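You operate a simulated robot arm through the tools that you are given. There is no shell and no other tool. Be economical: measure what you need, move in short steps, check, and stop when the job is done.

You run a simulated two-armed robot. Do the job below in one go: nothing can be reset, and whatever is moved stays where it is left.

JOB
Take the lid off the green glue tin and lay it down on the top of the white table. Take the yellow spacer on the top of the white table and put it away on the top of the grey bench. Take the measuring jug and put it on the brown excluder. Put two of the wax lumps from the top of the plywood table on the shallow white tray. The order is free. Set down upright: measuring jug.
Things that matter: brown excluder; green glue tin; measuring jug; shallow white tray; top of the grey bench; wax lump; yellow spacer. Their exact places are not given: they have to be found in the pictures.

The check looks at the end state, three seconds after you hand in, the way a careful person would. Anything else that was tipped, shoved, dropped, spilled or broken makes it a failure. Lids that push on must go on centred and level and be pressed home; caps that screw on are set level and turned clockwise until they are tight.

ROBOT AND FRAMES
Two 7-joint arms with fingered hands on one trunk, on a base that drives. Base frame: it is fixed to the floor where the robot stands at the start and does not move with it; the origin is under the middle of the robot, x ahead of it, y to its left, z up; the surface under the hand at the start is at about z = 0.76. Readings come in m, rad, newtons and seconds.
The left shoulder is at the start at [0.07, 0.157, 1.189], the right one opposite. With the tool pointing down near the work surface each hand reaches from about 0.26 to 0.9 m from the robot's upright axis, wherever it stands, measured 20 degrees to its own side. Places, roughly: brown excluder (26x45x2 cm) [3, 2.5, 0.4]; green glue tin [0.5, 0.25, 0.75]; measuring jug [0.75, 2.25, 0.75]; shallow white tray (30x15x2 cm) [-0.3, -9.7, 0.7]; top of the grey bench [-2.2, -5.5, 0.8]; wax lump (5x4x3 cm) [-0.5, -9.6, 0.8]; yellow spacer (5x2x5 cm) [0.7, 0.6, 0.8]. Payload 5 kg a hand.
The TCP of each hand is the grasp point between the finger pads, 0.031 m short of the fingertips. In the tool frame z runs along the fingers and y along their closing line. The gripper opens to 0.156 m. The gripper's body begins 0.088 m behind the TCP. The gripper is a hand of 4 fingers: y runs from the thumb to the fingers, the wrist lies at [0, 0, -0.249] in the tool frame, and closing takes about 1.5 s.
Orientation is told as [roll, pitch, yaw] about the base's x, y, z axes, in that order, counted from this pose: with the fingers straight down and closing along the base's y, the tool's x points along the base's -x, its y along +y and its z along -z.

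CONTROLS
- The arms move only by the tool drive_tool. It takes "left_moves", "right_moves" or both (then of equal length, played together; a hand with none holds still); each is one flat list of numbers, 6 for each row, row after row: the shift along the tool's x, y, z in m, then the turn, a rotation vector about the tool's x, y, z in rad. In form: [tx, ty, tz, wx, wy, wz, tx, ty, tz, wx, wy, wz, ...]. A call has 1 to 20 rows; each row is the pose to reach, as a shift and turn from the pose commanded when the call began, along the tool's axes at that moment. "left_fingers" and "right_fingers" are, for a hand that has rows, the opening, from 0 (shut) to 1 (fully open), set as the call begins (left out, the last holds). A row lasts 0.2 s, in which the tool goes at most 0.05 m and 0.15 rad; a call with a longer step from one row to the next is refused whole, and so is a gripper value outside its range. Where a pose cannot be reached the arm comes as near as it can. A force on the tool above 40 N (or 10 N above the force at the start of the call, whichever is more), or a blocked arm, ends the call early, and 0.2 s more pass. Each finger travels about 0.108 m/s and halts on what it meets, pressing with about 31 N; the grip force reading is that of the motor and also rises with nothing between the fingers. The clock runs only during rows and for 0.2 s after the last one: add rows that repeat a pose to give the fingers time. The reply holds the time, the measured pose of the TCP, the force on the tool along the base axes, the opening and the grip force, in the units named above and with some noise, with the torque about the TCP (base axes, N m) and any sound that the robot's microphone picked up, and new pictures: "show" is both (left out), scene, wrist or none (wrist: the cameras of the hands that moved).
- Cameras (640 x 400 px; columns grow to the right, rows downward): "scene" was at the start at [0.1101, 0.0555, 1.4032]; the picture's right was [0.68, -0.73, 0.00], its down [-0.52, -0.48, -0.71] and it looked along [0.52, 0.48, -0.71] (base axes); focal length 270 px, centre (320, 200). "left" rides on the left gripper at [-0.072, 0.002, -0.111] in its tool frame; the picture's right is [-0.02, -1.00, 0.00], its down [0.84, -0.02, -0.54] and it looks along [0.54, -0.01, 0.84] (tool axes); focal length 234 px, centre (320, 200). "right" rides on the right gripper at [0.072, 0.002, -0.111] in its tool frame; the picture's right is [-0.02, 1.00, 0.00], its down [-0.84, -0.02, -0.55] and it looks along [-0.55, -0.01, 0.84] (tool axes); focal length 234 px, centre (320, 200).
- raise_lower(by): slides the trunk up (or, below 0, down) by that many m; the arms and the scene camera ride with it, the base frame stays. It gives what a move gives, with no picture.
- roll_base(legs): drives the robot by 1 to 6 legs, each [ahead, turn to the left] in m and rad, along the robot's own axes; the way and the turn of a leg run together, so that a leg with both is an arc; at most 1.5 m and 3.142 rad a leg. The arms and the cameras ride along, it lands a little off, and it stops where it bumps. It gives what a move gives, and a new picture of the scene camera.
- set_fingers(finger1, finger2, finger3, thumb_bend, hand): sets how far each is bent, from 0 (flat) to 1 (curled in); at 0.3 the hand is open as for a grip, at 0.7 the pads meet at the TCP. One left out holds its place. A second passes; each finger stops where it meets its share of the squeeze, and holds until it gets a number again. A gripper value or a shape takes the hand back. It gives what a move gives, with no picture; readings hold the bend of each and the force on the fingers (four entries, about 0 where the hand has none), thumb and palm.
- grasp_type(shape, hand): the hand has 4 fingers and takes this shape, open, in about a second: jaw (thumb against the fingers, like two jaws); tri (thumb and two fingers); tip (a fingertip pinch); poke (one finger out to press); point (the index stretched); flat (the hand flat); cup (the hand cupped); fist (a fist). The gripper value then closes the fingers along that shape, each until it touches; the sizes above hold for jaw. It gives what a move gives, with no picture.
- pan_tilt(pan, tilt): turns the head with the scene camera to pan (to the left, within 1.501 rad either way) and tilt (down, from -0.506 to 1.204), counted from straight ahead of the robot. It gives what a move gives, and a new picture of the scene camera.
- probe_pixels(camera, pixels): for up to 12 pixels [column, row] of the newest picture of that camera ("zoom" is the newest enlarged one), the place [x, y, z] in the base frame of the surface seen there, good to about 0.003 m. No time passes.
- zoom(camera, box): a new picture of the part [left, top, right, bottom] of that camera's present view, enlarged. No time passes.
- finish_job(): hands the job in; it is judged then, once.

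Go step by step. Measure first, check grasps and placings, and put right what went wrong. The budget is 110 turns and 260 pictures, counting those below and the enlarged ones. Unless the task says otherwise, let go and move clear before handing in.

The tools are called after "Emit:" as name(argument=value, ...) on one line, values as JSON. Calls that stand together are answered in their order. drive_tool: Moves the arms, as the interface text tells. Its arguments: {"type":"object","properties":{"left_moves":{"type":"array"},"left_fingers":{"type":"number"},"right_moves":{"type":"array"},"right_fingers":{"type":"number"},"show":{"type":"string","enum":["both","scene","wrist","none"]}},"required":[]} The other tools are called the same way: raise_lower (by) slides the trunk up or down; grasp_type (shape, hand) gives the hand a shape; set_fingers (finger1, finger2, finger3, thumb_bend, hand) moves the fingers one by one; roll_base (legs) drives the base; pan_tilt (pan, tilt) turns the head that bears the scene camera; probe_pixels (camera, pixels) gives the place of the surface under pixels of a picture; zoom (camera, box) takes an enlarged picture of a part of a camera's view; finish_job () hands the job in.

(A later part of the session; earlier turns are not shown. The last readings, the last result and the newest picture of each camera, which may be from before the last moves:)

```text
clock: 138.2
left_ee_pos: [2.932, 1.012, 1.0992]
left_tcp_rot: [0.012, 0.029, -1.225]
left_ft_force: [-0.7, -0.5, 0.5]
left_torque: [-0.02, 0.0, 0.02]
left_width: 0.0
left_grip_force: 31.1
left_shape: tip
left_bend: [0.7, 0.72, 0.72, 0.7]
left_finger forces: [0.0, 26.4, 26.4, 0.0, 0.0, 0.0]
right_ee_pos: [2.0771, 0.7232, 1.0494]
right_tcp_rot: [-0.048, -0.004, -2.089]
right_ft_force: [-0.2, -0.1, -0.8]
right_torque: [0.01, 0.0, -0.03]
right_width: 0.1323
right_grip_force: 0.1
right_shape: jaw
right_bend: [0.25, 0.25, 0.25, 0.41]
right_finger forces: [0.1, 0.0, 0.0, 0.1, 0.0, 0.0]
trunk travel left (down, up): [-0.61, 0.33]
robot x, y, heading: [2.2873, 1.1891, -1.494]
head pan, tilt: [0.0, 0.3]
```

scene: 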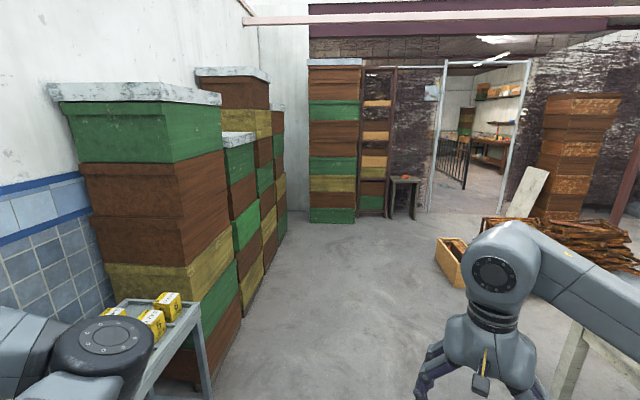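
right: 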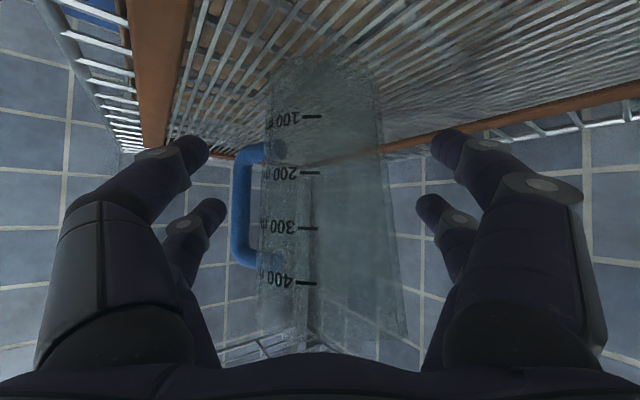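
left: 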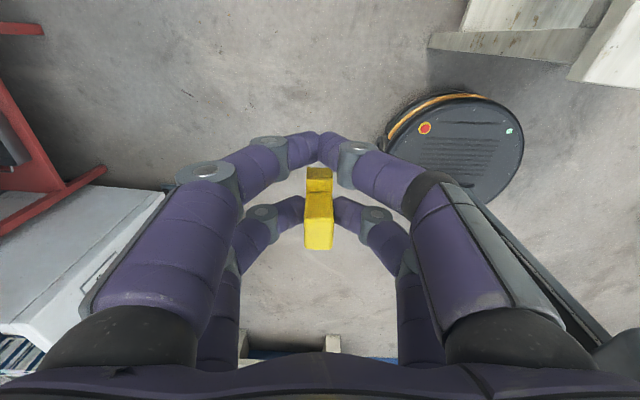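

A doorway shows at (440–525, 60–210), with another room behind it. I'll probe it and obstacles on the way.

Emit:
probe_pixels(camera="scene", pixels=[[431, 210], [504, 215], [465, 185], [490, 160], [405, 180], [440, 270], [332, 222], [520, 190], [455, 150], [230, 340], [278, 240], [468, 280]])

Emit:
zoom(camera="scene", box=[380, 40, 640, 220])

```text
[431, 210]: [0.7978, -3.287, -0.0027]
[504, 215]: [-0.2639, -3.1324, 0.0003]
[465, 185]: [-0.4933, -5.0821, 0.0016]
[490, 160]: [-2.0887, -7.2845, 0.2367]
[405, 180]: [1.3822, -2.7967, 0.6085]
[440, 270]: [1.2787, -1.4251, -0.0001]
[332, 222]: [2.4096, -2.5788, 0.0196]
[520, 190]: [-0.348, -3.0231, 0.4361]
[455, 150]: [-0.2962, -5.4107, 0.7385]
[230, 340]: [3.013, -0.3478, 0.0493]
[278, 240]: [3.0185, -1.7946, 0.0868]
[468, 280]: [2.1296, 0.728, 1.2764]
```

```text
2.22 times, centred on (510, 130) of scene
```

zoom: 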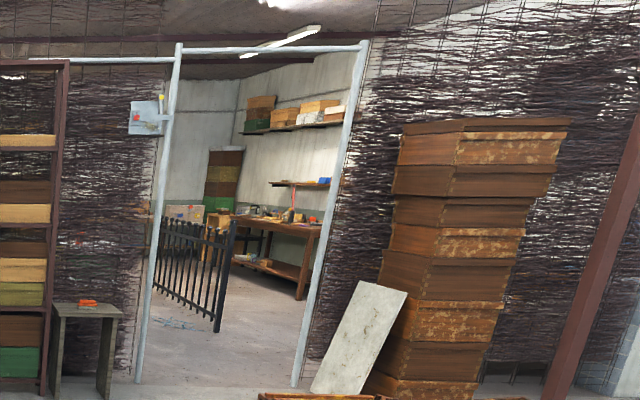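

The doorway is about 1.06 m wide (x −0.26…0.80, y≈−3.2), so I need to tuck in the left arm first.

Emit:
drive_tool(left_moves=[-0.009, -0.038, 0, 0, 0, 0, -0.018, -0.076, 0, 0, 0, 0, -0.027, -0.114, 0, 0, 0, 0, -0.036, -0.152, 0, 0, 0, 0, -0.045, -0.19, 0, 0, 0, 0, -0.054, -0.228, 0, 0, 0, 0, -0.062, -0.265, 0, 0, 0, 0, -0.071, -0.303, 0, 0, 0, 0, -0.08, -0.341, 0, 0, 0, 0, -0.089, -0.379, 0, 0, 0, 0, -0.098, -0.417, 0, 0, 0, 0, -0.107, -0.455, 0, 0, 0, 0], show="scene")

```text
clock: 140.8
left_ee_pos: [2.8218, 0.7696, 1.0873]
left_tcp_rot: [0.013, 0.03, -1.224]
left_ft_force: [-0.3, -1.2, -0.1]
left_torque: [0.0, 0.01, 0.02]
left_width: 0.0
left_grip_force: 31.3
left_shape: tip
left_bend: [0.7, 0.72, 0.72, 0.7]
left_finger forces: [0.1, 26.5, 26.6, 0.0, 0.0, 0.0]
left hand out of reach, approached as far as the arm can: row 4, 5, 6, 7, 8, 9, 10, 11, 12
right_ee_pos: [2.0773, 0.7219, 1.0494]
right_tcp_rot: [-0.047, -0.002, -2.088]
right_ft_force: [0.1, -0.2, -0.4]
right_torque: [-0.03, -0.04, 0.04]
right_width: 0.1326
right_grip_force: 0.1
right_shape: jaw
right_bend: [0.25, 0.25, 0.25, 0.41]
right_finger forces: [0.0, 0.1, 0.0, 0.0, 0.0, 0.0]
trunk travel left (down, up): [-0.61, 0.33]
robot x, y, heading: [2.2869, 1.1958, -1.493]
head pan, tilt: [0.0, 0.3]
```

scene: 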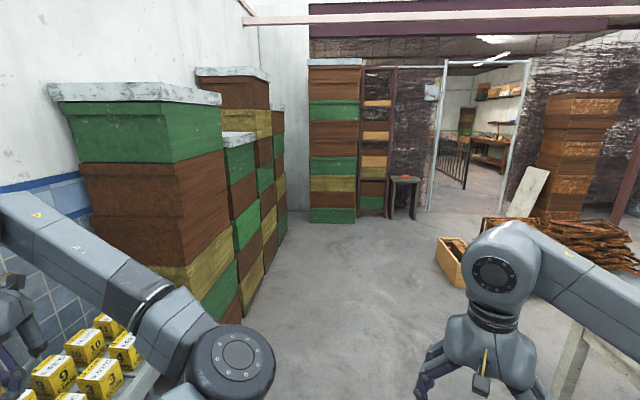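

Emit:
drive_tool(left_moves=[-0.021, -0.032, 0, 0, 0, 0, -0.041, -0.063, 0, 0, 0, 0, -0.062, -0.095, 0, 0, 0, 0, -0.083, -0.126, 0, 0, 0, 0, -0.104, -0.158, 0, 0, 0, 0, -0.124, -0.19, 0, 0, 0, 0, -0.145, -0.221, 0, 0, 0, 0, -0.166, -0.253, 0, 0, 0, 0, -0.186, -0.284, 0, 0, 0, 0, -0.207, -0.316, 0, 0, 0, 0, -0.207, -0.316, 0, 0, 0, 0], show="scene")

```text
clock: 143.2
left_ee_pos: [2.6086, 0.4534, 1.0818]
left_tcp_rot: [0.011, 0.03, -1.225]
left_ft_force: [0.9, 0.4, 0.5]
left_torque: [0.01, -0.02, 0.0]
left_width: 0.0001
left_grip_force: 30.9
left_shape: tip
left_bend: [0.7, 0.72, 0.72, 0.7]
left_finger forces: [0.0, 26.4, 26.5, 0.0, 0.1, 0.0]
left hand out of reach, approached as far as the arm can: row 1, 2, 3, 4, 5, 6, 7, 8, 9, 10, 11
right_ee_pos: [2.0787, 0.723, 1.0503]
right_tcp_rot: [-0.045, -0.003, -2.089]
right_ft_force: [-0.8, 0.8, 0.2]
right_torque: [-0.01, 0.01, 0.01]
right_width: 0.1325
right_grip_force: 0.0
right_shape: jaw
right_bend: [0.25, 0.25, 0.25, 0.41]
right_finger forces: [0.0, 0.0, 0.0, 0.0, 0.0, 0.0]
trunk travel left (down, up): [-0.61, 0.33]
robot x, y, heading: [2.2861, 1.1873, -1.491]
head pan, tilt: [0.0, 0.3]
```

scene: 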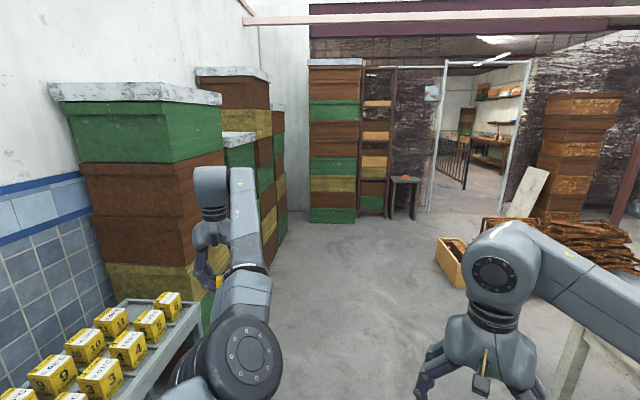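

Left arm is now in front and narrow. Drive down the aisle toward y≈−1.1 and look again.

Emit:
roll_base(legs=[[0, -0.16], [1.2, 0], [1.1, 0]])

Emit:
pan_tilt(pan=-0.5, tilt=0.5)

```text
clock: 155.3
left_ee_pos: [2.3196, -1.8966, 1.0824]
left_tcp_rot: [0.012, 0.029, -1.378]
left_ft_force: [-0.1, -0.4, -0.8]
left_torque: [0.01, -0.02, 0.04]
left_width: 0.0004
left_grip_force: 31.1
left_shape: tip
left_bend: [0.7, 0.72, 0.72, 0.7]
left_finger forces: [0.0, 26.4, 26.6, 0.0, 0.1, 0.0]
right_ee_pos: [1.8369, -1.5509, 1.049]
right_tcp_rot: [-0.047, -0.002, -2.241]
right_ft_force: [-0.4, -0.2, 0.0]
right_torque: [-0.02, 0.01, 0.0]
right_width: 0.1325
right_grip_force: 0.0
right_shape: jaw
right_bend: [0.25, 0.25, 0.25, 0.41]
right_finger forces: [0.0, 0.0, 0.1, 0.0, 0.1, 0.0]
trunk travel left (down, up): [-0.61, 0.33]
robot x, y, heading: [2.1153, -1.1165, -1.641]
head pan, tilt: [0.0, 0.3]
```

scene: 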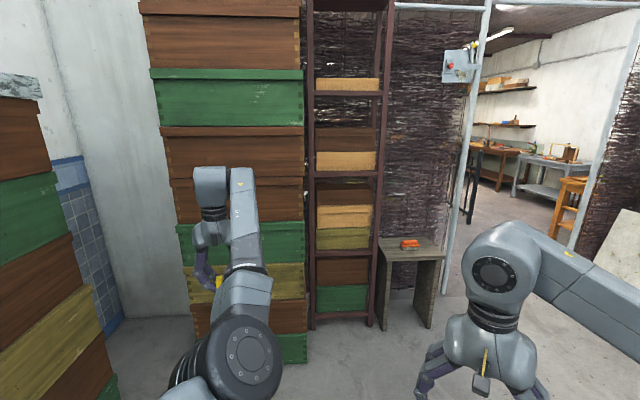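

```text
clock: 156.2
left_ee_pos: [2.3194, -1.8972, 1.0812]
left_tcp_rot: [0.011, 0.027, -1.376]
left_ft_force: [0.5, -0.3, -1.1]
left_torque: [-0.01, 0.02, 0.02]
left_width: 0.0
left_grip_force: 31.1
left_shape: tip
left_bend: [0.7, 0.72, 0.72, 0.7]
left_finger forces: [0.1, 26.6, 26.5, 0.1, 0.1, 0.0]
right_ee_pos: [1.8372, -1.5502, 1.0508]
right_tcp_rot: [-0.046, -0.003, -2.24]
right_ft_force: [-0.3, 0.2, 0.3]
right_torque: [-0.02, 0.03, -0.01]
right_width: 0.1323
right_grip_force: 0.0
right_shape: jaw
right_bend: [0.25, 0.25, 0.25, 0.41]
right_finger forces: [0.0, 0.0, 0.1, 0.0, 0.0, 0.0]
trunk travel left (down, up): [-0.61, 0.33]
robot x, y, heading: [2.1162, -1.1202, -1.642]
head pan, tilt: [-0.499, 0.499]
```

scene: 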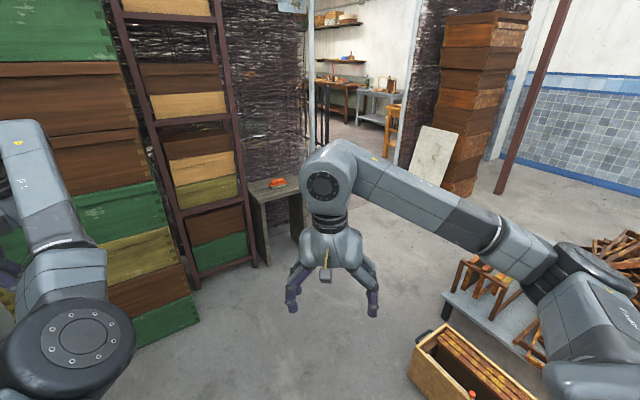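

Emit:
probe_pixels(camera="scene", pixels=[[412, 375], [418, 340], [450, 335], [444, 300], [470, 262], [265, 265], [302, 230], [410, 200], [440, 190], [380, 115], [350, 110], [395, 140]])

Emit:
zoom(camera="scene", box=[280, 0, 480, 200])

```text
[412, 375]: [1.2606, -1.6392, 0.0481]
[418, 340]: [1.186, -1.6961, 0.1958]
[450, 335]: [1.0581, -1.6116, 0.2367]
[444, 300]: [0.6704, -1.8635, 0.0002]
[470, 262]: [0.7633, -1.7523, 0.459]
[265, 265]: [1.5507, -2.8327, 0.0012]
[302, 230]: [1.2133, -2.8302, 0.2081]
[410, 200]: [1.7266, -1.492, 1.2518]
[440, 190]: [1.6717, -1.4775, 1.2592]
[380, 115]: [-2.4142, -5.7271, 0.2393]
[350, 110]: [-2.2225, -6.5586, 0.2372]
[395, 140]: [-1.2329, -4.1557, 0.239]
```

```text
2.00 times, centred on (380, 100) of scene
```

zoom: 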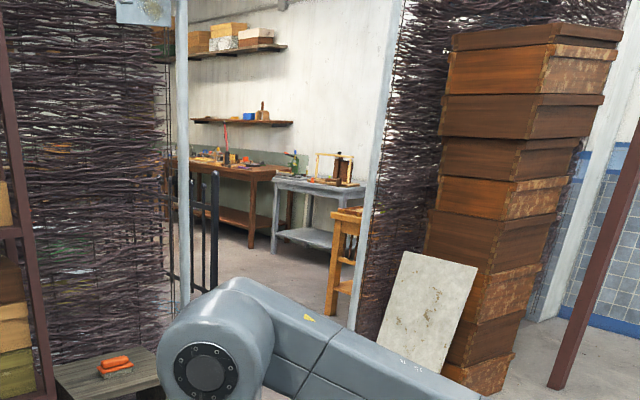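

Grey bench is visible through the door at about (−2.2…−2.4, −5.6). Crate corner is (1.26,−1.64), stool front y −2.83, door posts at x −0.26 and 0.80. I'll thread between them in stages.

Emit:
roll_base(legs=[[0, -0.236], [0.5, 0], [0, -0.42], [0.35, 0], [0, -0.43]])

```text
clock: 164.4
left_ee_pos: [1.1359, -2.413, 1.0829]
left_tcp_rot: [0.011, 0.03, -2.46]
left_ft_force: [-0.2, -0.6, -0.7]
left_torque: [-0.02, -0.02, 0.01]
left_width: 0.0003
left_grip_force: 31.1
left_shape: tip
left_bend: [0.7, 0.72, 0.72, 0.7]
left_finger forces: [0.1, 26.5, 26.5, 0.0, 0.0, 0.0]
right_ee_pos: [1.2165, -1.8252, 1.0497]
right_tcp_rot: [-0.046, -0.001, 2.961]
right_ft_force: [0.7, -0.7, -0.3]
right_torque: [0.0, 0.0, 0.0]
right_width: 0.1322
right_grip_force: 0.0
right_shape: jaw
right_bend: [0.25, 0.25, 0.25, 0.41]
right_finger forces: [0.0, 0.0, 0.0, 0.0, 0.0, 0.0]
trunk travel left (down, up): [-0.61, 0.33]
robot x, y, heading: [1.7235, -1.865, -2.727]
head pan, tilt: [-0.499, 0.499]
```

scene: 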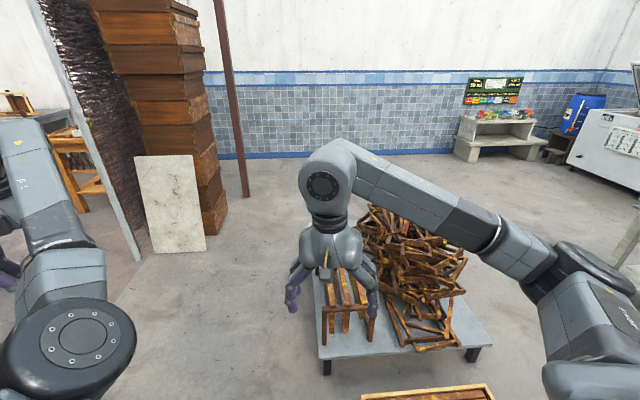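

Emit:
probe_pixels(camera="scene", pixels=[[327, 370], [322, 352], [315, 275], [362, 398], [138, 255], [205, 245], [210, 225], [150, 250]])

Emit:
pan_tilt(pan=0.25, tilt=0.5)

```text
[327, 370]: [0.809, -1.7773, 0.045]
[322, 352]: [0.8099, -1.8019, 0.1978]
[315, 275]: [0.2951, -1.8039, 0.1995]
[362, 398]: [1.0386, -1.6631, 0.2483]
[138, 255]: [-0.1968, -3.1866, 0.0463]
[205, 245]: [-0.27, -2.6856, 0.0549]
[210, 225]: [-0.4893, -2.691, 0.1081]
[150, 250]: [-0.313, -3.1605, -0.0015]
```

```text
clock: 165.5
left_ee_pos: [1.1361, -2.413, 1.0818]
left_tcp_rot: [0.012, 0.029, -2.458]
left_ft_force: [0.6, 0.0, -0.1]
left_torque: [-0.01, -0.01, -0.05]
left_width: 0.0002
left_grip_force: 31.1
left_shape: tip
left_bend: [0.7, 0.72, 0.72, 0.7]
left_finger forces: [0.0, 26.5, 26.5, 0.0, 0.0, 0.0]
right_ee_pos: [1.215, -1.8249, 1.05]
right_tcp_rot: [-0.046, 0.001, 2.961]
right_ft_force: [-0.1, -0.1, -0.1]
right_torque: [0.02, 0.0, -0.03]
right_width: 0.1325
right_grip_force: 0.0
right_shape: jaw
right_bend: [0.25, 0.25, 0.25, 0.41]
right_finger forces: [0.1, 0.0, 0.0, 0.1, 0.0, 0.0]
trunk travel left (down, up): [-0.61, 0.33]
robot x, y, heading: [1.7271, -1.8648, -2.724]
head pan, tilt: [0.25, 0.499]
```

scene: 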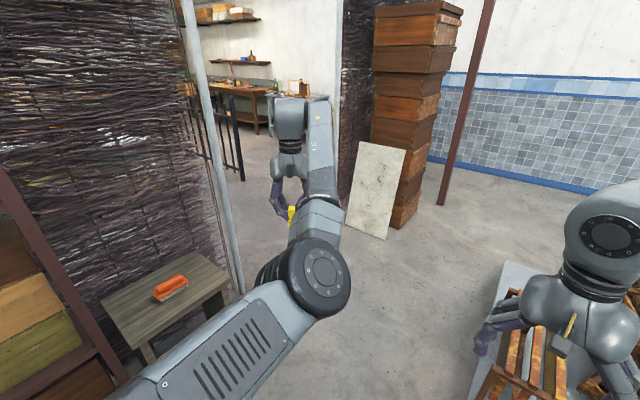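

Emit:
probe_pixels(camera="scene", pixels=[[240, 288], [243, 178], [222, 165], [195, 130], [228, 290], [130, 355], [230, 250], [243, 130]])

Emit:
zoom(camera="scene", box=[160, 60, 360, 300])

```text
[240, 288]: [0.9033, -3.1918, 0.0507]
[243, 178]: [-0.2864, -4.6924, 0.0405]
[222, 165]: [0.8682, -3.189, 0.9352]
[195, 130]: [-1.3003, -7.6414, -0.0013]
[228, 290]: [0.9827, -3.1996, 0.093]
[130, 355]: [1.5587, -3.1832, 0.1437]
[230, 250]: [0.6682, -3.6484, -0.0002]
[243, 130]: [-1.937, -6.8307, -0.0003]
```

```text
1.67 times, centred on (260, 180) of scene
```

zoom: 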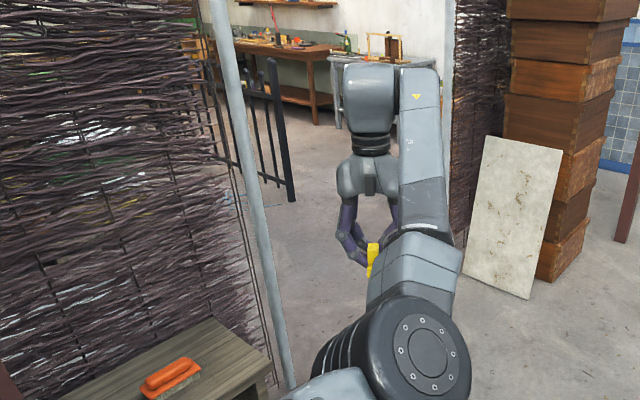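

Door posts are at x −0.20 and 0.90 (y −3.19); inside, a railing ends at (−0.29,−4.69). Going through the door centre.

Emit:
roll_base(legs=[[1.15, 0], [0, 0.52], [0.3, 0], [0, 0.4], [0.75, 0]])

Emit:
pan_tilt(pan=-0.5, tilt=0.5)

```text
clock: 177.9
left_ee_pos: [0.4407, -3.7748, 1.0852]
left_tcp_rot: [0.006, 0.027, -1.565]
left_ft_force: [-0.5, 0.4, -0.7]
left_torque: [0.04, 0.0, 0.0]
left_width: 0.0001
left_grip_force: 31.0
left_shape: tip
left_bend: [0.7, 0.72, 0.72, 0.7]
left_finger forces: [0.1, 26.5, 26.6, 0.0, 0.1, 0.0]
right_ee_pos: [0.0334, -3.3399, 1.0479]
right_tcp_rot: [-0.061, -0.002, -2.422]
right_ft_force: [0.1, -0.5, 0.0]
right_torque: [0.03, -0.02, -0.03]
right_width: 0.1322
right_grip_force: 0.1
right_shape: jaw
right_bend: [0.25, 0.25, 0.25, 0.41]
right_finger forces: [0.1, 0.0, 0.0, 0.0, 0.1, 0.1]
trunk travel left (down, up): [-0.61, 0.33]
robot x, y, heading: [0.3816, -2.9795, -1.839]
head pan, tilt: [0.25, 0.499]
stopped in leg 5: the robot was blocked; the commanded pose is now the measured one
```

scene: 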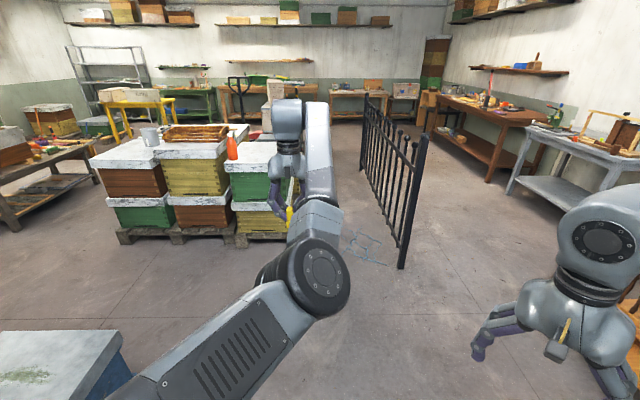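

```text
clock: 179.0
left_ee_pos: [0.4406, -3.7736, 1.0857]
left_tcp_rot: [0.006, 0.027, -1.565]
left_ft_force: [-0.5, 0.1, -1.3]
left_torque: [0.03, -0.01, 0.02]
left_width: 0.0002
left_grip_force: 31.3
left_shape: tip
left_bend: [0.7, 0.72, 0.72, 0.7]
left_finger forces: [0.0, 26.5, 26.6, 0.0, 0.1, 0.0]
right_ee_pos: [0.0331, -3.3405, 1.049]
right_tcp_rot: [-0.059, -0.004, -2.422]
right_ft_force: [0.7, -0.1, -0.5]
right_torque: [0.02, -0.04, -0.03]
right_width: 0.1325
right_grip_force: 0.1
right_shape: jaw
right_bend: [0.25, 0.25, 0.25, 0.41]
right_finger forces: [0.0, 0.0, 0.1, 0.0, 0.0, 0.0]
trunk travel left (down, up): [-0.61, 0.33]
robot x, y, heading: [0.3806, -2.9791, -1.836]
head pan, tilt: [-0.499, 0.499]
```

scene: 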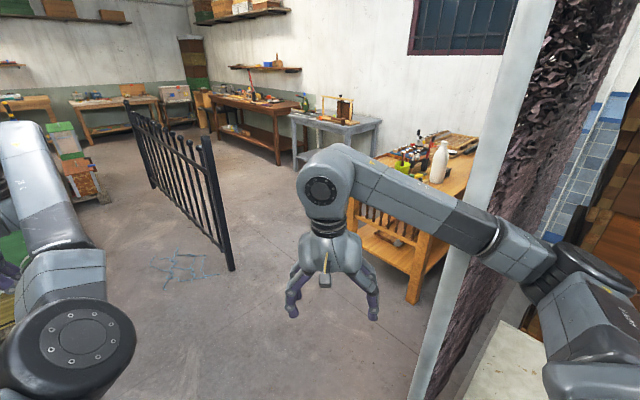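

The right elbow caught the right door post (−0.20,−3.19). I'll back off a little and stretch the right hand forward to make the arm narrower.

Emit:
roll_base(legs=[[-0.22, 0]])

Emit:
drive_tool(right_moves=[-0.028, 0.026, 0, 0, 0, 0, -0.056, 0.052, 0, 0, 0, 0, -0.083, 0.078, 0, 0, 0, 0, -0.111, 0.104, 0, 0, 0, 0, -0.139, 0.129, 0, 0, 0, 0, -0.167, 0.155, 0, 0, 0, 0, -0.194, 0.181, 0, 0, 0, 0, -0.222, 0.207, 0, 0, 0, 0, -0.222, 0.207, 0, 0, 0, 0], show="scene")

```text
clock: 180.7
left_ee_pos: [0.492, -3.5646, 1.0805]
left_tcp_rot: [0.011, 0.032, -1.568]
left_ft_force: [0.1, 0.1, 0.0]
left_torque: [0.01, 0.01, -0.02]
left_width: 0.0002
left_grip_force: 30.5
left_shape: tip
left_bend: [0.7, 0.72, 0.72, 0.7]
left_finger forces: [0.0, 26.6, 26.6, 0.0, 0.1, 0.1]
right_ee_pos: [0.0863, -3.1289, 1.0429]
right_tcp_rot: [-0.061, 0.006, -2.424]
right_ft_force: [0.1, 0.4, 0.5]
right_torque: [0.03, 0.02, 0.03]
right_width: 0.1324
right_grip_force: 0.1
right_shape: jaw
right_bend: [0.25, 0.25, 0.25, 0.41]
right_finger forces: [0.0, 0.1, 0.1, 0.1, 0.1, 0.0]
trunk travel left (down, up): [-0.61, 0.33]
robot x, y, heading: [0.4395, -2.7615, -1.835]
head pan, tilt: [-0.499, 0.499]
```

scene: 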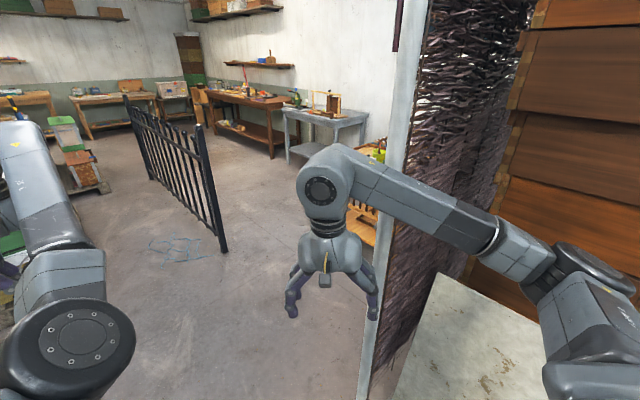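

```text
clock: 182.7
left_ee_pos: [0.4924, -3.5642, 1.0807]
left_tcp_rot: [0.012, 0.033, -1.567]
left_ft_force: [0.1, 0.3, 0.6]
left_torque: [0.01, -0.01, 0.01]
left_width: 0.0
left_grip_force: 31.1
left_shape: tip
left_bend: [0.7, 0.72, 0.72, 0.7]
left_finger forces: [0.1, 26.7, 26.6, 0.0, 0.0, 0.0]
right_ee_pos: [0.0519, -3.4302, 1.0296]
right_tcp_rot: [-0.06, 0.006, -2.424]
right_ft_force: [0.0, -0.2, 0.3]
right_torque: [-0.04, -0.04, 0.01]
right_width: 0.1324
right_grip_force: 0.1
right_shape: jaw
right_bend: [0.25, 0.25, 0.25, 0.41]
right_finger forces: [0.0, 0.0, 0.0, 0.0, 0.0, 0.0]
trunk travel left (down, up): [-0.61, 0.33]
robot x, y, heading: [0.4341, -2.7646, -1.837]
head pan, tilt: [-0.499, 0.499]
```

scene: 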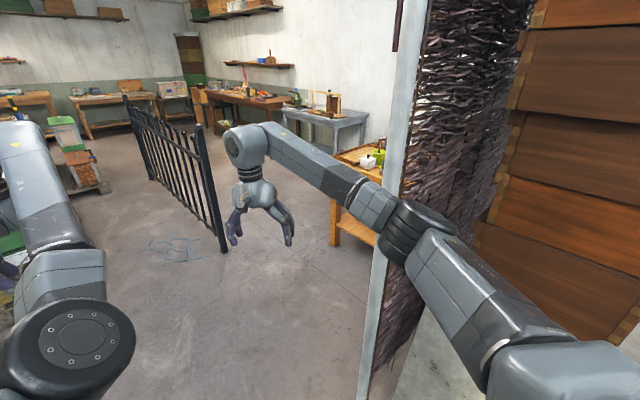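

Emit:
probe_pixels(camera="scene", pixels=[[420, 235], [395, 240], [450, 222], [375, 340], [405, 150], [340, 120], [300, 118], [350, 160], [225, 245], [335, 238], [300, 160], [365, 108]])

Emit:
zoom(camera="scene", box=[230, 60, 400, 180])

```text
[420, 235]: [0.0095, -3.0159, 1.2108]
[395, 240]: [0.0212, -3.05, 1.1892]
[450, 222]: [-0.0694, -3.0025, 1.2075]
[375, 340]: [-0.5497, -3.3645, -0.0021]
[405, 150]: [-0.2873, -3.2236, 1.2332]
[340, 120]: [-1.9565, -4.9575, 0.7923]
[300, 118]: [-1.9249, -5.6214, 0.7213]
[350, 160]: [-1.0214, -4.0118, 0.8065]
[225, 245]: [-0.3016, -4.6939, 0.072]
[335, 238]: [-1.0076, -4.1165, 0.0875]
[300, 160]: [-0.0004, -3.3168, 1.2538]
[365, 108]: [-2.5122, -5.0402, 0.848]
```

```text
3.33 times, centred on (315, 120) of scene
```

zoom: 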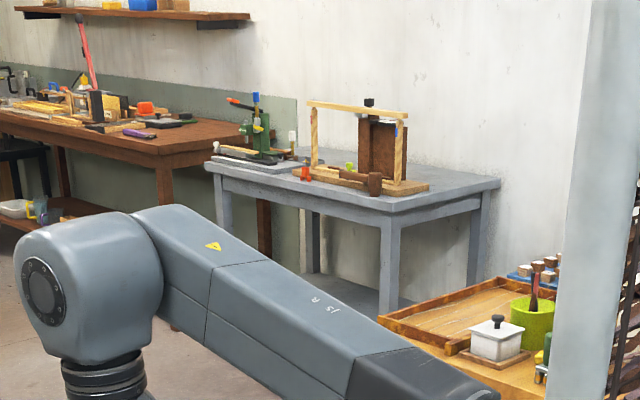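

Elbow is now narrower. I'll straighten the heading, pass the door, and go between the wooden table and the railing toward the grey bench.

Emit:
roll_base(legs=[[0, 0.24], [0.75, 0], [0, -0.84]])

```text
clock: 189.8
left_ee_pos: [-0.0016, -4.1925, 1.0801]
left_tcp_rot: [0.011, 0.034, -2.182]
left_ft_force: [-0.2, 0.0, 0.7]
left_torque: [-0.02, 0.01, 0.0]
left_width: 0.0
left_grip_force: 31.6
left_shape: tip
left_bend: [0.7, 0.72, 0.72, 0.7]
left_finger forces: [0.0, 26.6, 26.7, 0.0, 0.0, 0.0]
right_ee_pos: [-0.2823, -3.8293, 1.0288]
right_tcp_rot: [-0.061, 0.006, -3.038]
right_ft_force: [0.0, 0.1, 0.2]
right_torque: [0.02, 0.03, 0.03]
right_width: 0.1326
right_grip_force: 0.1
right_shape: jaw
right_bend: [0.25, 0.25, 0.25, 0.41]
right_finger forces: [0.0, 0.1, 0.1, 0.0, 0.0, 0.0]
trunk travel left (down, up): [-0.61, 0.33]
robot x, y, heading: [0.4156, -3.5058, -2.448]
head pan, tilt: [-0.499, 0.499]
```

scene: 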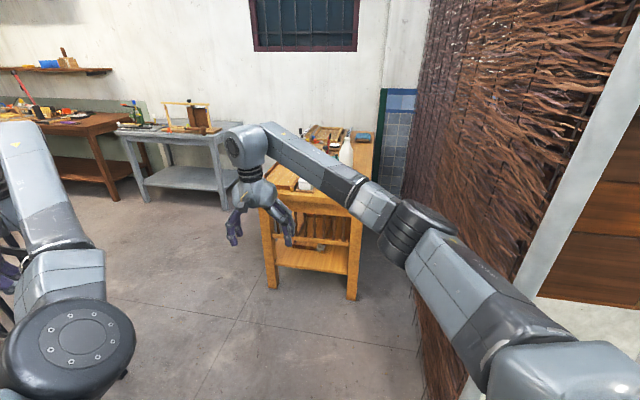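

Emit:
probe_pixels(camera="scene", pixels=[[345, 140], [350, 290], [270, 280], [305, 185], [290, 165], [362, 135]])

```text
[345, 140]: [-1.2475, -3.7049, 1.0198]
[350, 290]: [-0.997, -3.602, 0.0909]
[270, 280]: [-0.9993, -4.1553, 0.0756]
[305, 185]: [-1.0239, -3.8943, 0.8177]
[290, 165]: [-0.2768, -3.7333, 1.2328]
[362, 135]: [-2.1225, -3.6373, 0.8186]
```

Emit:
roll_base(legs=[[1.35, 0], [0, 0.22], [0.8, 0]])

Emit:
pan_tilt(pan=-0.7, tilt=0.5)

```text
clock: 201.1
left_ee_pos: [-1.3387, -5.7539, 1.0799]
left_tcp_rot: [0.012, 0.033, -1.948]
left_ft_force: [-0.3, -0.5, 0.6]
left_torque: [0.02, 0.0, 0.04]
left_width: 0.0
left_grip_force: 31.2
left_shape: tip
left_bend: [0.7, 0.72, 0.72, 0.7]
left_finger forces: [0.0, 26.6, 26.6, 0.1, 0.1, 0.1]
right_ee_pos: [-1.6962, -5.4646, 1.0294]
right_tcp_rot: [-0.06, 0.008, -2.807]
right_ft_force: [0.0, 0.1, -0.4]
right_torque: [0.0, 0.0, 0.03]
right_width: 0.1325
right_grip_force: 0.1
right_shape: jaw
right_bend: [0.25, 0.25, 0.25, 0.41]
right_finger forces: [0.0, 0.0, 0.0, 0.0, 0.0, 0.0]
trunk travel left (down, up): [-0.61, 0.33]
robot x, y, heading: [-1.0884, -4.988, -2.223]
head pan, tilt: [-0.499, 0.499]
```

scene: 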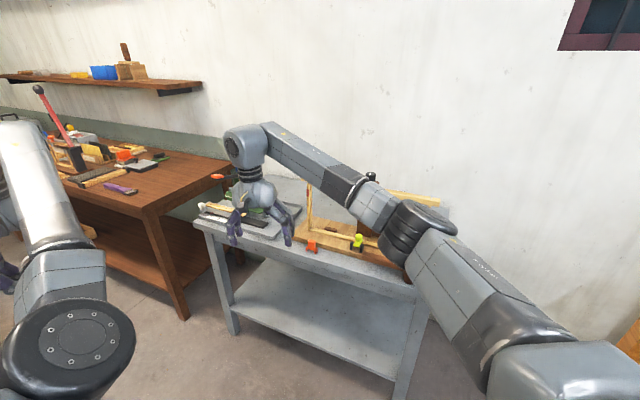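

```text
clock: 201.8
left_ee_pos: [-1.3376, -5.7541, 1.0788]
left_tcp_rot: [0.013, 0.034, -1.948]
left_ft_force: [-0.4, 0.0, -0.7]
left_torque: [0.0, 0.0, -0.01]
left_width: 0.0
left_grip_force: 31.1
left_shape: tip
left_bend: [0.7, 0.72, 0.72, 0.7]
left_finger forces: [0.1, 26.6, 26.6, 0.1, 0.0, 0.1]
right_ee_pos: [-1.696, -5.4637, 1.0297]
right_tcp_rot: [-0.061, 0.008, -2.808]
right_ft_force: [-0.3, 0.0, 0.8]
right_torque: [0.0, 0.02, 0.01]
right_width: 0.1325
right_grip_force: 0.1
right_shape: jaw
right_bend: [0.25, 0.25, 0.25, 0.41]
right_finger forces: [0.0, 0.0, 0.0, 0.0, 0.1, 0.0]
trunk travel left (down, up): [-0.61, 0.33]
robot x, y, heading: [-1.0867, -4.9871, -2.223]
head pan, tilt: [-0.7, 0.499]
```

scene: 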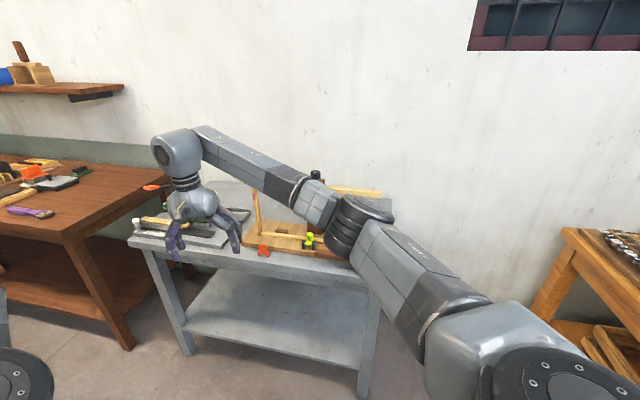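

The right arm hides part of the bench. I'll raise the trunk for a better view and clearance.

Emit:
raise_lower(by=0.3)

Emit:
zoom(camera="right", box=[0, 0, 640, 400])

Emit:
zoom(camera="scene", box=[100, 120, 460, 400])

```text
clock: 204.8
left_ee_pos: [-1.3388, -5.7543, 1.3797]
left_tcp_rot: [0.011, 0.034, -1.949]
left_ft_force: [0.7, 0.1, 0.7]
left_torque: [-0.01, 0.0, -0.01]
left_width: 0.0
left_grip_force: 31.0
left_shape: tip
left_bend: [0.7, 0.72, 0.72, 0.7]
left_finger forces: [0.1, 26.5, 26.6, 0.1, 0.1, 0.0]
right_ee_pos: [-1.6955, -5.4634, 1.3296]
right_tcp_rot: [-0.06, 0.007, -2.805]
right_ft_force: [-0.4, 0.2, 0.0]
right_torque: [0.03, 0.0, 0.01]
right_width: 0.1323
right_grip_force: 0.0
right_shape: jaw
right_bend: [0.25, 0.25, 0.25, 0.41]
right_finger forces: [0.0, 0.0, 0.0, 0.0, 0.1, 0.0]
trunk travel left (down, up): [-0.91, 0.03]
robot x, y, heading: [-1.0877, -4.992, -2.216]
head pan, tilt: [-0.7, 0.499]
```

```text
1.00 times, centred on (320, 200) of right (not enlarged: the box is as wide or as high as the picture)
```

zoom: 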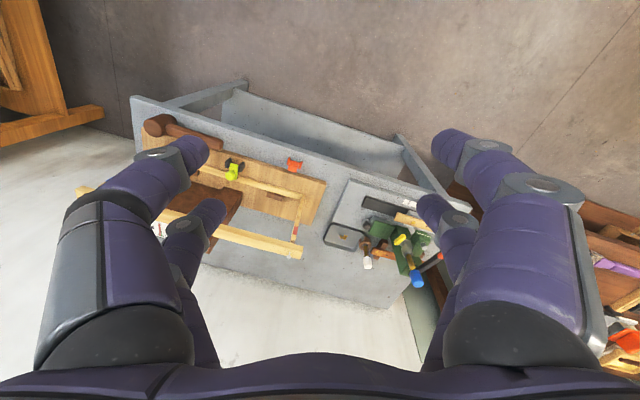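

```text
1.43 times, centred on (280, 260) of scene
```

zoom: 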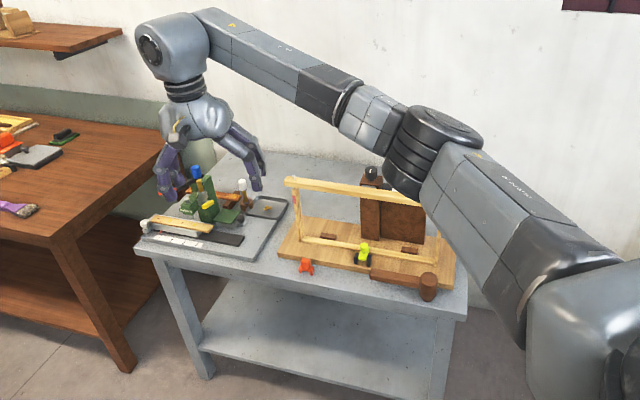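

Emit:
probe_pixels(camera="right", pixels=[[310, 270], [270, 265], [345, 280], [300, 285], [340, 238], [297, 250], [325, 185], [345, 190], [325, 220], [380, 295], [135, 100], [470, 210]])

Emit:
zoom(camera="right", box=[180, 100, 460, 320])

```text
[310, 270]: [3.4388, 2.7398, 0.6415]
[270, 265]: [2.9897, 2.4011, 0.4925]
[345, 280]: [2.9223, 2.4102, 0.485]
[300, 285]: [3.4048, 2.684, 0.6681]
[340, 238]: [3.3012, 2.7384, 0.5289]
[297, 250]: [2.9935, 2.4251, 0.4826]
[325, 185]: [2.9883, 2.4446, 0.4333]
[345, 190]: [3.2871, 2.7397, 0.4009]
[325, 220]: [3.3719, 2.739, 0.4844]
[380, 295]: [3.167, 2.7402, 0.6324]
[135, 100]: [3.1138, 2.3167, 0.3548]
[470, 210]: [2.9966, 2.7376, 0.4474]
```

```text
1.82 times, centred on (320, 210) of right
```

zoom: 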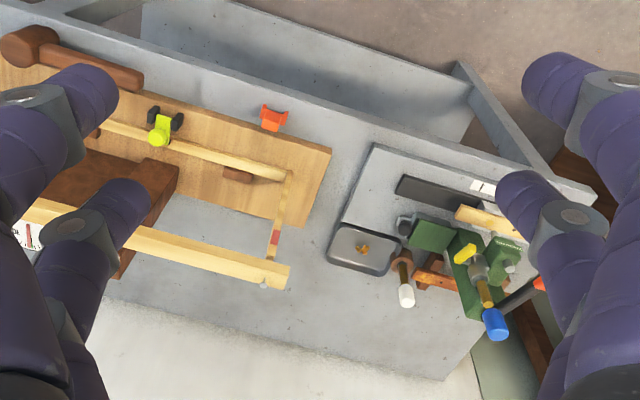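

Emit:
probe_pixels(camera="zoom", pixels=[[340, 310], [300, 310], [390, 320], [350, 345], [330, 275], [290, 275], [335, 170], [365, 165], [330, 220], [440, 375], [345, 130], [200, 240]])

```text
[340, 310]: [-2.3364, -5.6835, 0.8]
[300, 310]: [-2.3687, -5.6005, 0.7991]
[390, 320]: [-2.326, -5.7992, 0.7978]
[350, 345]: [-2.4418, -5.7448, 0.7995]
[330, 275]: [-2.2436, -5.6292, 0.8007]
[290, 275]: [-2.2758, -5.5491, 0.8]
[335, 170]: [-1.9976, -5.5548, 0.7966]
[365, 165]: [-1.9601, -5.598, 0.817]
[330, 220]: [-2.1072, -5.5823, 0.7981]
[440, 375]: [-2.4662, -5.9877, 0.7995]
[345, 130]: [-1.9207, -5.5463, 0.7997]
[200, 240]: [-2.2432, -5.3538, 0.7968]
```

Emit:
probe_pixels(camera="zoom", pixels=[[270, 275], [150, 235], [278, 240], [285, 180], [495, 325], [405, 295], [365, 250], [430, 285], [140, 190], [130, 130], [375, 265]])

Emit:
pan_tilt(pan=-0.3, tilt=0.8)

```text
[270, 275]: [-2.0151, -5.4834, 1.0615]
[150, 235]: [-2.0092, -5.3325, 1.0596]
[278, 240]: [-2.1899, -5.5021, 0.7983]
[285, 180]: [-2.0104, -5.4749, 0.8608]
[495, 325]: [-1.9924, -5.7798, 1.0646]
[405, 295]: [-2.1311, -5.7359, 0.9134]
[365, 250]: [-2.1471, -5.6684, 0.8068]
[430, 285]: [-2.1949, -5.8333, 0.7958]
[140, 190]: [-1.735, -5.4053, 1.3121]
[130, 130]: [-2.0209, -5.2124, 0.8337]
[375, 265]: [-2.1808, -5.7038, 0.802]
```

```text
clock: 205.7
left_ee_pos: [-1.3383, -5.7545, 1.3789]
left_tcp_rot: [0.011, 0.034, -1.951]
left_ft_force: [0.4, -0.2, -0.2]
left_torque: [-0.03, -0.03, -0.01]
left_width: 0.0
left_grip_force: 31.3
left_shape: tip
left_bend: [0.7, 0.72, 0.72, 0.7]
left_finger forces: [0.0, 26.6, 26.7, 0.0, 0.0, 0.1]
right_ee_pos: [-1.6963, -5.4646, 1.3295]
right_tcp_rot: [-0.062, 0.009, -2.807]
right_ft_force: [-0.3, -0.3, 0.2]
right_torque: [0.02, 0.02, 0.01]
right_width: 0.1327
right_grip_force: 0.1
right_shape: jaw
right_bend: [0.25, 0.25, 0.25, 0.41]
right_finger forces: [0.0, 0.0, 0.0, 0.0, 0.0, 0.0]
trunk travel left (down, up): [-0.91, 0.03]
robot x, y, heading: [-1.0916, -4.9891, -2.216]
head pan, tilt: [-0.3, 0.799]
```

scene: 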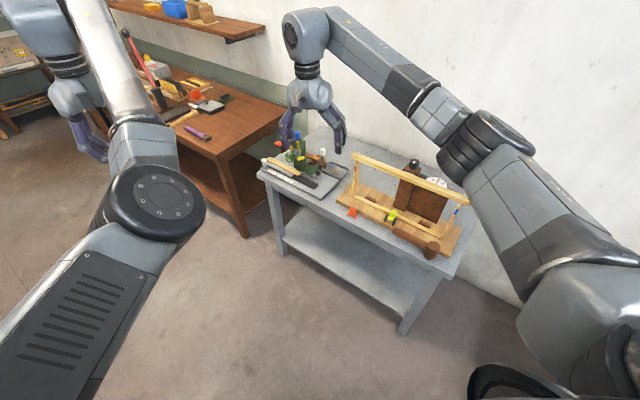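

Bench top z is 0.80. Free patch lies around (−2.36,−5.66), behind the frame (top 1.06 at x −2.0) and the green tool. Hands are now above everything; I'll drive in front of the bench.

Emit:
roll_base(legs=[[0, -0.08], [0.66, 0], [0, -0.7]])

Emit:
pan_tilt(pan=0.1, tilt=0.9)

```text
clock: 211.7
left_ee_pos: [-2.2488, -5.8388, 1.3792]
left_tcp_rot: [0.01, 0.035, -2.742]
left_ft_force: [-0.2, 0.8, -0.2]
left_torque: [-0.01, -0.02, 0.02]
left_width: 0.0002
left_grip_force: 30.5
left_shape: tip
left_bend: [0.7, 0.72, 0.72, 0.7]
left_finger forces: [0.0, 26.5, 26.6, 0.0, 0.0, 0.0]
right_ee_pos: [-2.2914, -5.3806, 1.329]
right_tcp_rot: [-0.063, 0.007, 2.679]
right_ft_force: [0.9, -0.2, 0.7]
right_torque: [0.0, 0.03, 0.0]
right_width: 0.1325
right_grip_force: 0.1
right_shape: jaw
right_bend: [0.25, 0.25, 0.25, 0.41]
right_finger forces: [0.0, 0.0, 0.0, 0.0, 0.0, 0.1]
trunk travel left (down, up): [-0.91, 0.03]
robot x, y, heading: [-1.53, -5.4744, -3.016]
head pan, tilt: [-0.3, 0.799]
```

scene: 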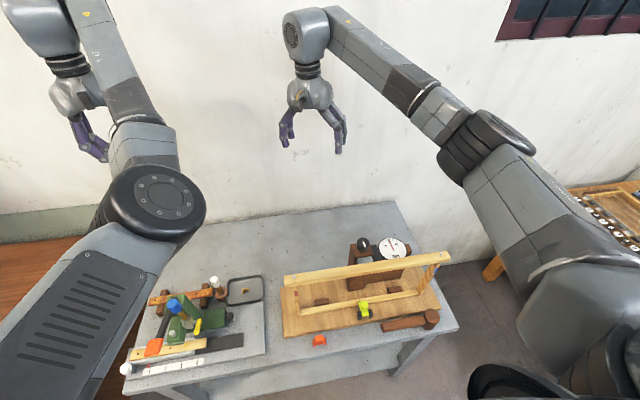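

```text
clock: 212.6
left_ee_pos: [-2.2486, -5.8365, 1.3801]
left_tcp_rot: [0.013, 0.034, -2.745]
left_ft_force: [-0.2, 0.5, -0.8]
left_torque: [-0.04, 0.03, 0.05]
left_width: 0.0
left_grip_force: 30.8
left_shape: tip
left_bend: [0.7, 0.72, 0.72, 0.7]
left_finger forces: [0.0, 26.6, 26.6, 0.0, 0.0, 0.1]
right_ee_pos: [-2.2926, -5.3771, 1.3294]
right_tcp_rot: [-0.061, 0.007, 2.682]
right_ft_force: [0.2, -0.3, 0.5]
right_torque: [-0.01, 0.03, -0.03]
right_width: 0.1327
right_grip_force: 0.1
right_shape: jaw
right_bend: [0.25, 0.25, 0.25, 0.41]
right_finger forces: [0.1, 0.1, 0.1, 0.0, 0.0, 0.0]
trunk travel left (down, up): [-0.91, 0.03]
robot x, y, heading: [-1.5286, -5.4768, -3.018]
head pan, tilt: [0.099, 0.901]
```

scene: 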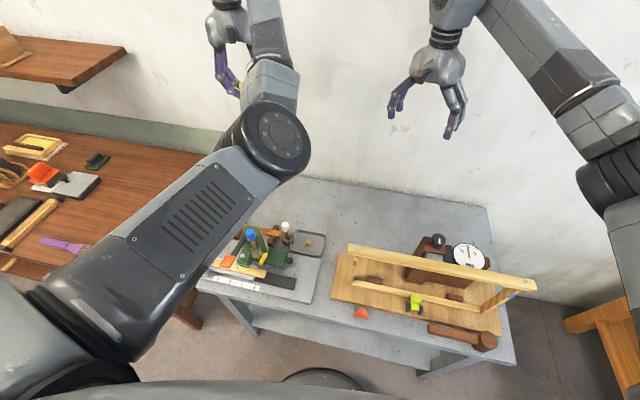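

Emit:
probe_pixels(camera="scene", pixels=[[350, 205], [330, 195], [380, 220], [350, 230], [320, 215], [310, 235], [348, 245], [290, 226], [440, 238], [400, 195], [470, 220]])

```text
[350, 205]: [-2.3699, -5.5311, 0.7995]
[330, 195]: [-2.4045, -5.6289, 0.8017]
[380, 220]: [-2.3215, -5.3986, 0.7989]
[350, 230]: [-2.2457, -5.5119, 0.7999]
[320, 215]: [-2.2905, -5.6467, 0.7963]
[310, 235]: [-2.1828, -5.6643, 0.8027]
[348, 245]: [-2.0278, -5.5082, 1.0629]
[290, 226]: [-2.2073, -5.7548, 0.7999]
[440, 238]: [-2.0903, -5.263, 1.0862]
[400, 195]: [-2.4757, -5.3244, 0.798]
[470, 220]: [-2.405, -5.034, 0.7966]
```

Free strip at the back of the bench: x −2.25…−2.48, y −5.05…−5.9. I'll aim the spacer at (−2.34,−5.55), moving the right hand aside at the same time.

Emit:
drive_tool(left_moves=[0.001, -0.037, 0, 0, 0, 0, 0.001, -0.075, 0, 0, 0, 0, 0.002, -0.112, 0, 0, 0, 0, 0.002, -0.15, 0, 0, 0, 0, 0.003, -0.187, 0, 0, 0, 0, 0.004, -0.224, 0, 0, 0, 0, 0.004, -0.262, 0, 0, 0, 0, 0.005, -0.299, 0, 0, 0, 0, 0.005, -0.299, 0, 0, 0, 0], right_moves=[-0.007, -0.027, 0, 0, 0, 0, -0.013, -0.055, 0, 0, 0, 0, -0.02, -0.082, 0, 0, 0, 0, -0.027, -0.11, 0, 0, 0, 0, -0.033, -0.137, 0, 0, 0, 0, -0.04, -0.164, 0, 0, 0, 0, -0.046, -0.192, 0, 0, 0, 0, -0.053, -0.219, 0, 0, 0, 0, -0.053, -0.219, 0, 0, 0, 0], show="scene")

```text
clock: 214.6
left_ee_pos: [-2.3182, -5.5643, 1.3774]
left_tcp_rot: [0.017, 0.036, -2.746]
left_ft_force: [0.2, 0.2, -0.6]
left_torque: [-0.06, 0.01, 0.01]
left_width: 0.0
left_grip_force: 31.0
left_shape: tip
left_bend: [0.7, 0.72, 0.72, 0.7]
left_finger forces: [0.0, 27.1, 27.1, 0.1, 0.0, 0.0]
left hand out of reach, approached as far as the arm can: row 1, 2, 6, 7, 8, 9
right_ee_pos: [-2.2435, -5.1548, 1.3393]
right_tcp_rot: [-0.058, 0.009, 2.68]
right_ft_force: [-0.8, 0.6, -0.2]
right_torque: [-0.09, 0.02, 0.01]
right_width: 0.1324
right_grip_force: 0.0
right_shape: jaw
right_bend: [0.25, 0.25, 0.25, 0.41]
right_finger forces: [0.0, 0.1, 0.0, 0.1, 0.0, 0.1]
trunk travel left (down, up): [-0.91, 0.03]
robot x, y, heading: [-1.5281, -5.477, -3.013]
head pan, tilt: [0.099, 0.901]
```

scene: 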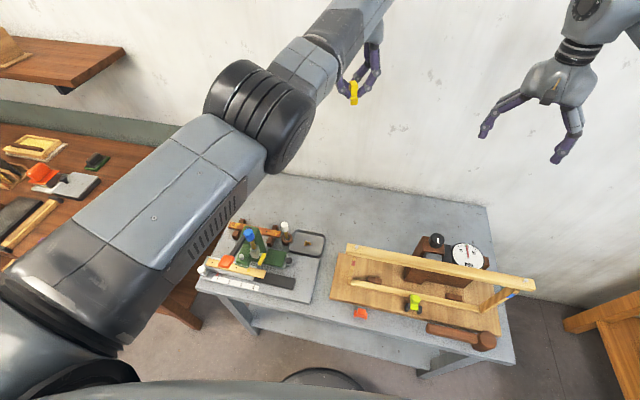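

Emit:
raise_lower(by=-0.12)

Emit:
drive_tool(left_moves=[-0.01, 0, 0.03, 0.006, -0.012, 0, -0.02, 0, 0.07, 0.012, -0.024, 0, -0.02, 0, 0.115, 0.017, -0.036, 0, -0.02, 0, 0.16, 0.017, -0.036, 0, -0.02, 0, 0.205, 0.017, -0.036, 0, -0.02, 0, 0.25, 0.017, -0.036, 0, -0.02, 0, 0.295, 0.017, -0.036, 0, -0.02, 0, 0.34, 0.017, -0.036, 0, -0.02, 0, 0.38, 0.017, -0.036, 0, -0.02, 0, 0.38, 0.017, -0.036, 0])

```text
clock: 216.1
left_ee_pos: [-2.3173, -5.5731, 1.2597]
left_tcp_rot: [0.01, 0.034, -2.744]
left_ft_force: [0.6, 0.7, -0.1]
left_torque: [0.02, 0.01, -0.01]
left_width: 0.0001
left_grip_force: 30.9
left_shape: tip
left_bend: [0.7, 0.72, 0.72, 0.7]
left_finger forces: [0.0, 27.1, 27.2, 0.0, 0.0, 0.0]
right_ee_pos: [-2.2425, -5.1616, 1.2218]
right_tcp_rot: [-0.063, 0.005, 2.682]
right_ft_force: [0.6, 0.2, 0.9]
right_torque: [0.0, 0.05, 0.01]
right_width: 0.1327
right_grip_force: 0.0
right_shape: jaw
right_bend: [0.25, 0.25, 0.25, 0.41]
right_finger forces: [0.1, 0.0, 0.0, 0.1, 0.0, 0.1]
trunk travel left (down, up): [-0.79, 0.15]
robot x, y, heading: [-1.5304, -5.4782, -3.011]
head pan, tilt: [0.099, 0.901]
```

```text
clock: 218.3
left_ee_pos: [-2.3055, -5.5812, 0.9207]
left_tcp_rot: [-0.006, -0.004, -2.743]
left_ft_force: [0.5, 0.7, 0.2]
left_torque: [0.02, 0.0, 0.0]
left_width: 0.0
left_grip_force: 30.8
left_shape: tip
left_bend: [0.7, 0.72, 0.72, 0.7]
left_finger forces: [0.0, 27.2, 27.2, 0.0, 0.0, 0.0]
left hand out of reach, approached as far as the arm can: row 7, 8, 9, 10
right_ee_pos: [-2.2421, -5.1593, 1.22]
right_tcp_rot: [-0.061, 0.005, 2.683]
right_ft_force: [-0.1, -0.6, 0.2]
right_torque: [0.02, 0.01, -0.01]
right_width: 0.1326
right_grip_force: 0.0
right_shape: jaw
right_bend: [0.25, 0.25, 0.25, 0.41]
right_finger forces: [0.0, 0.0, 0.0, 0.0, 0.0, 0.0]
trunk travel left (down, up): [-0.79, 0.15]
robot x, y, heading: [-1.5292, -5.4802, -3.014]
head pan, tilt: [0.099, 0.901]
```

scene: 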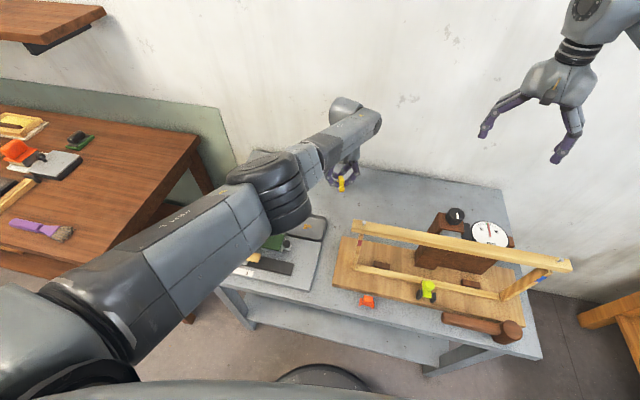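
left: 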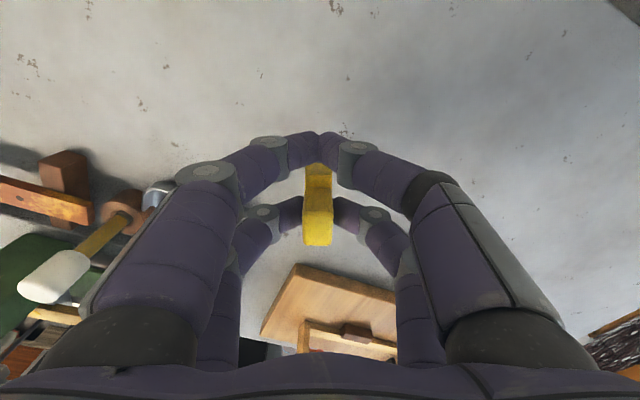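

Emit:
probe_pixels(camera="scene", pixels=[[280, 190], [290, 215], [260, 225], [230, 190], [320, 175], [342, 190], [340, 183]])

```text
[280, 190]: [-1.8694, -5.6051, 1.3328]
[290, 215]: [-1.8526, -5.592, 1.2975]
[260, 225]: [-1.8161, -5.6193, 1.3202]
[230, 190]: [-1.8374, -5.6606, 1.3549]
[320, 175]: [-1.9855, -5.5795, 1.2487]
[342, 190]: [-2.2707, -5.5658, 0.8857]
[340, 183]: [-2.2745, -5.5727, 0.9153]
```

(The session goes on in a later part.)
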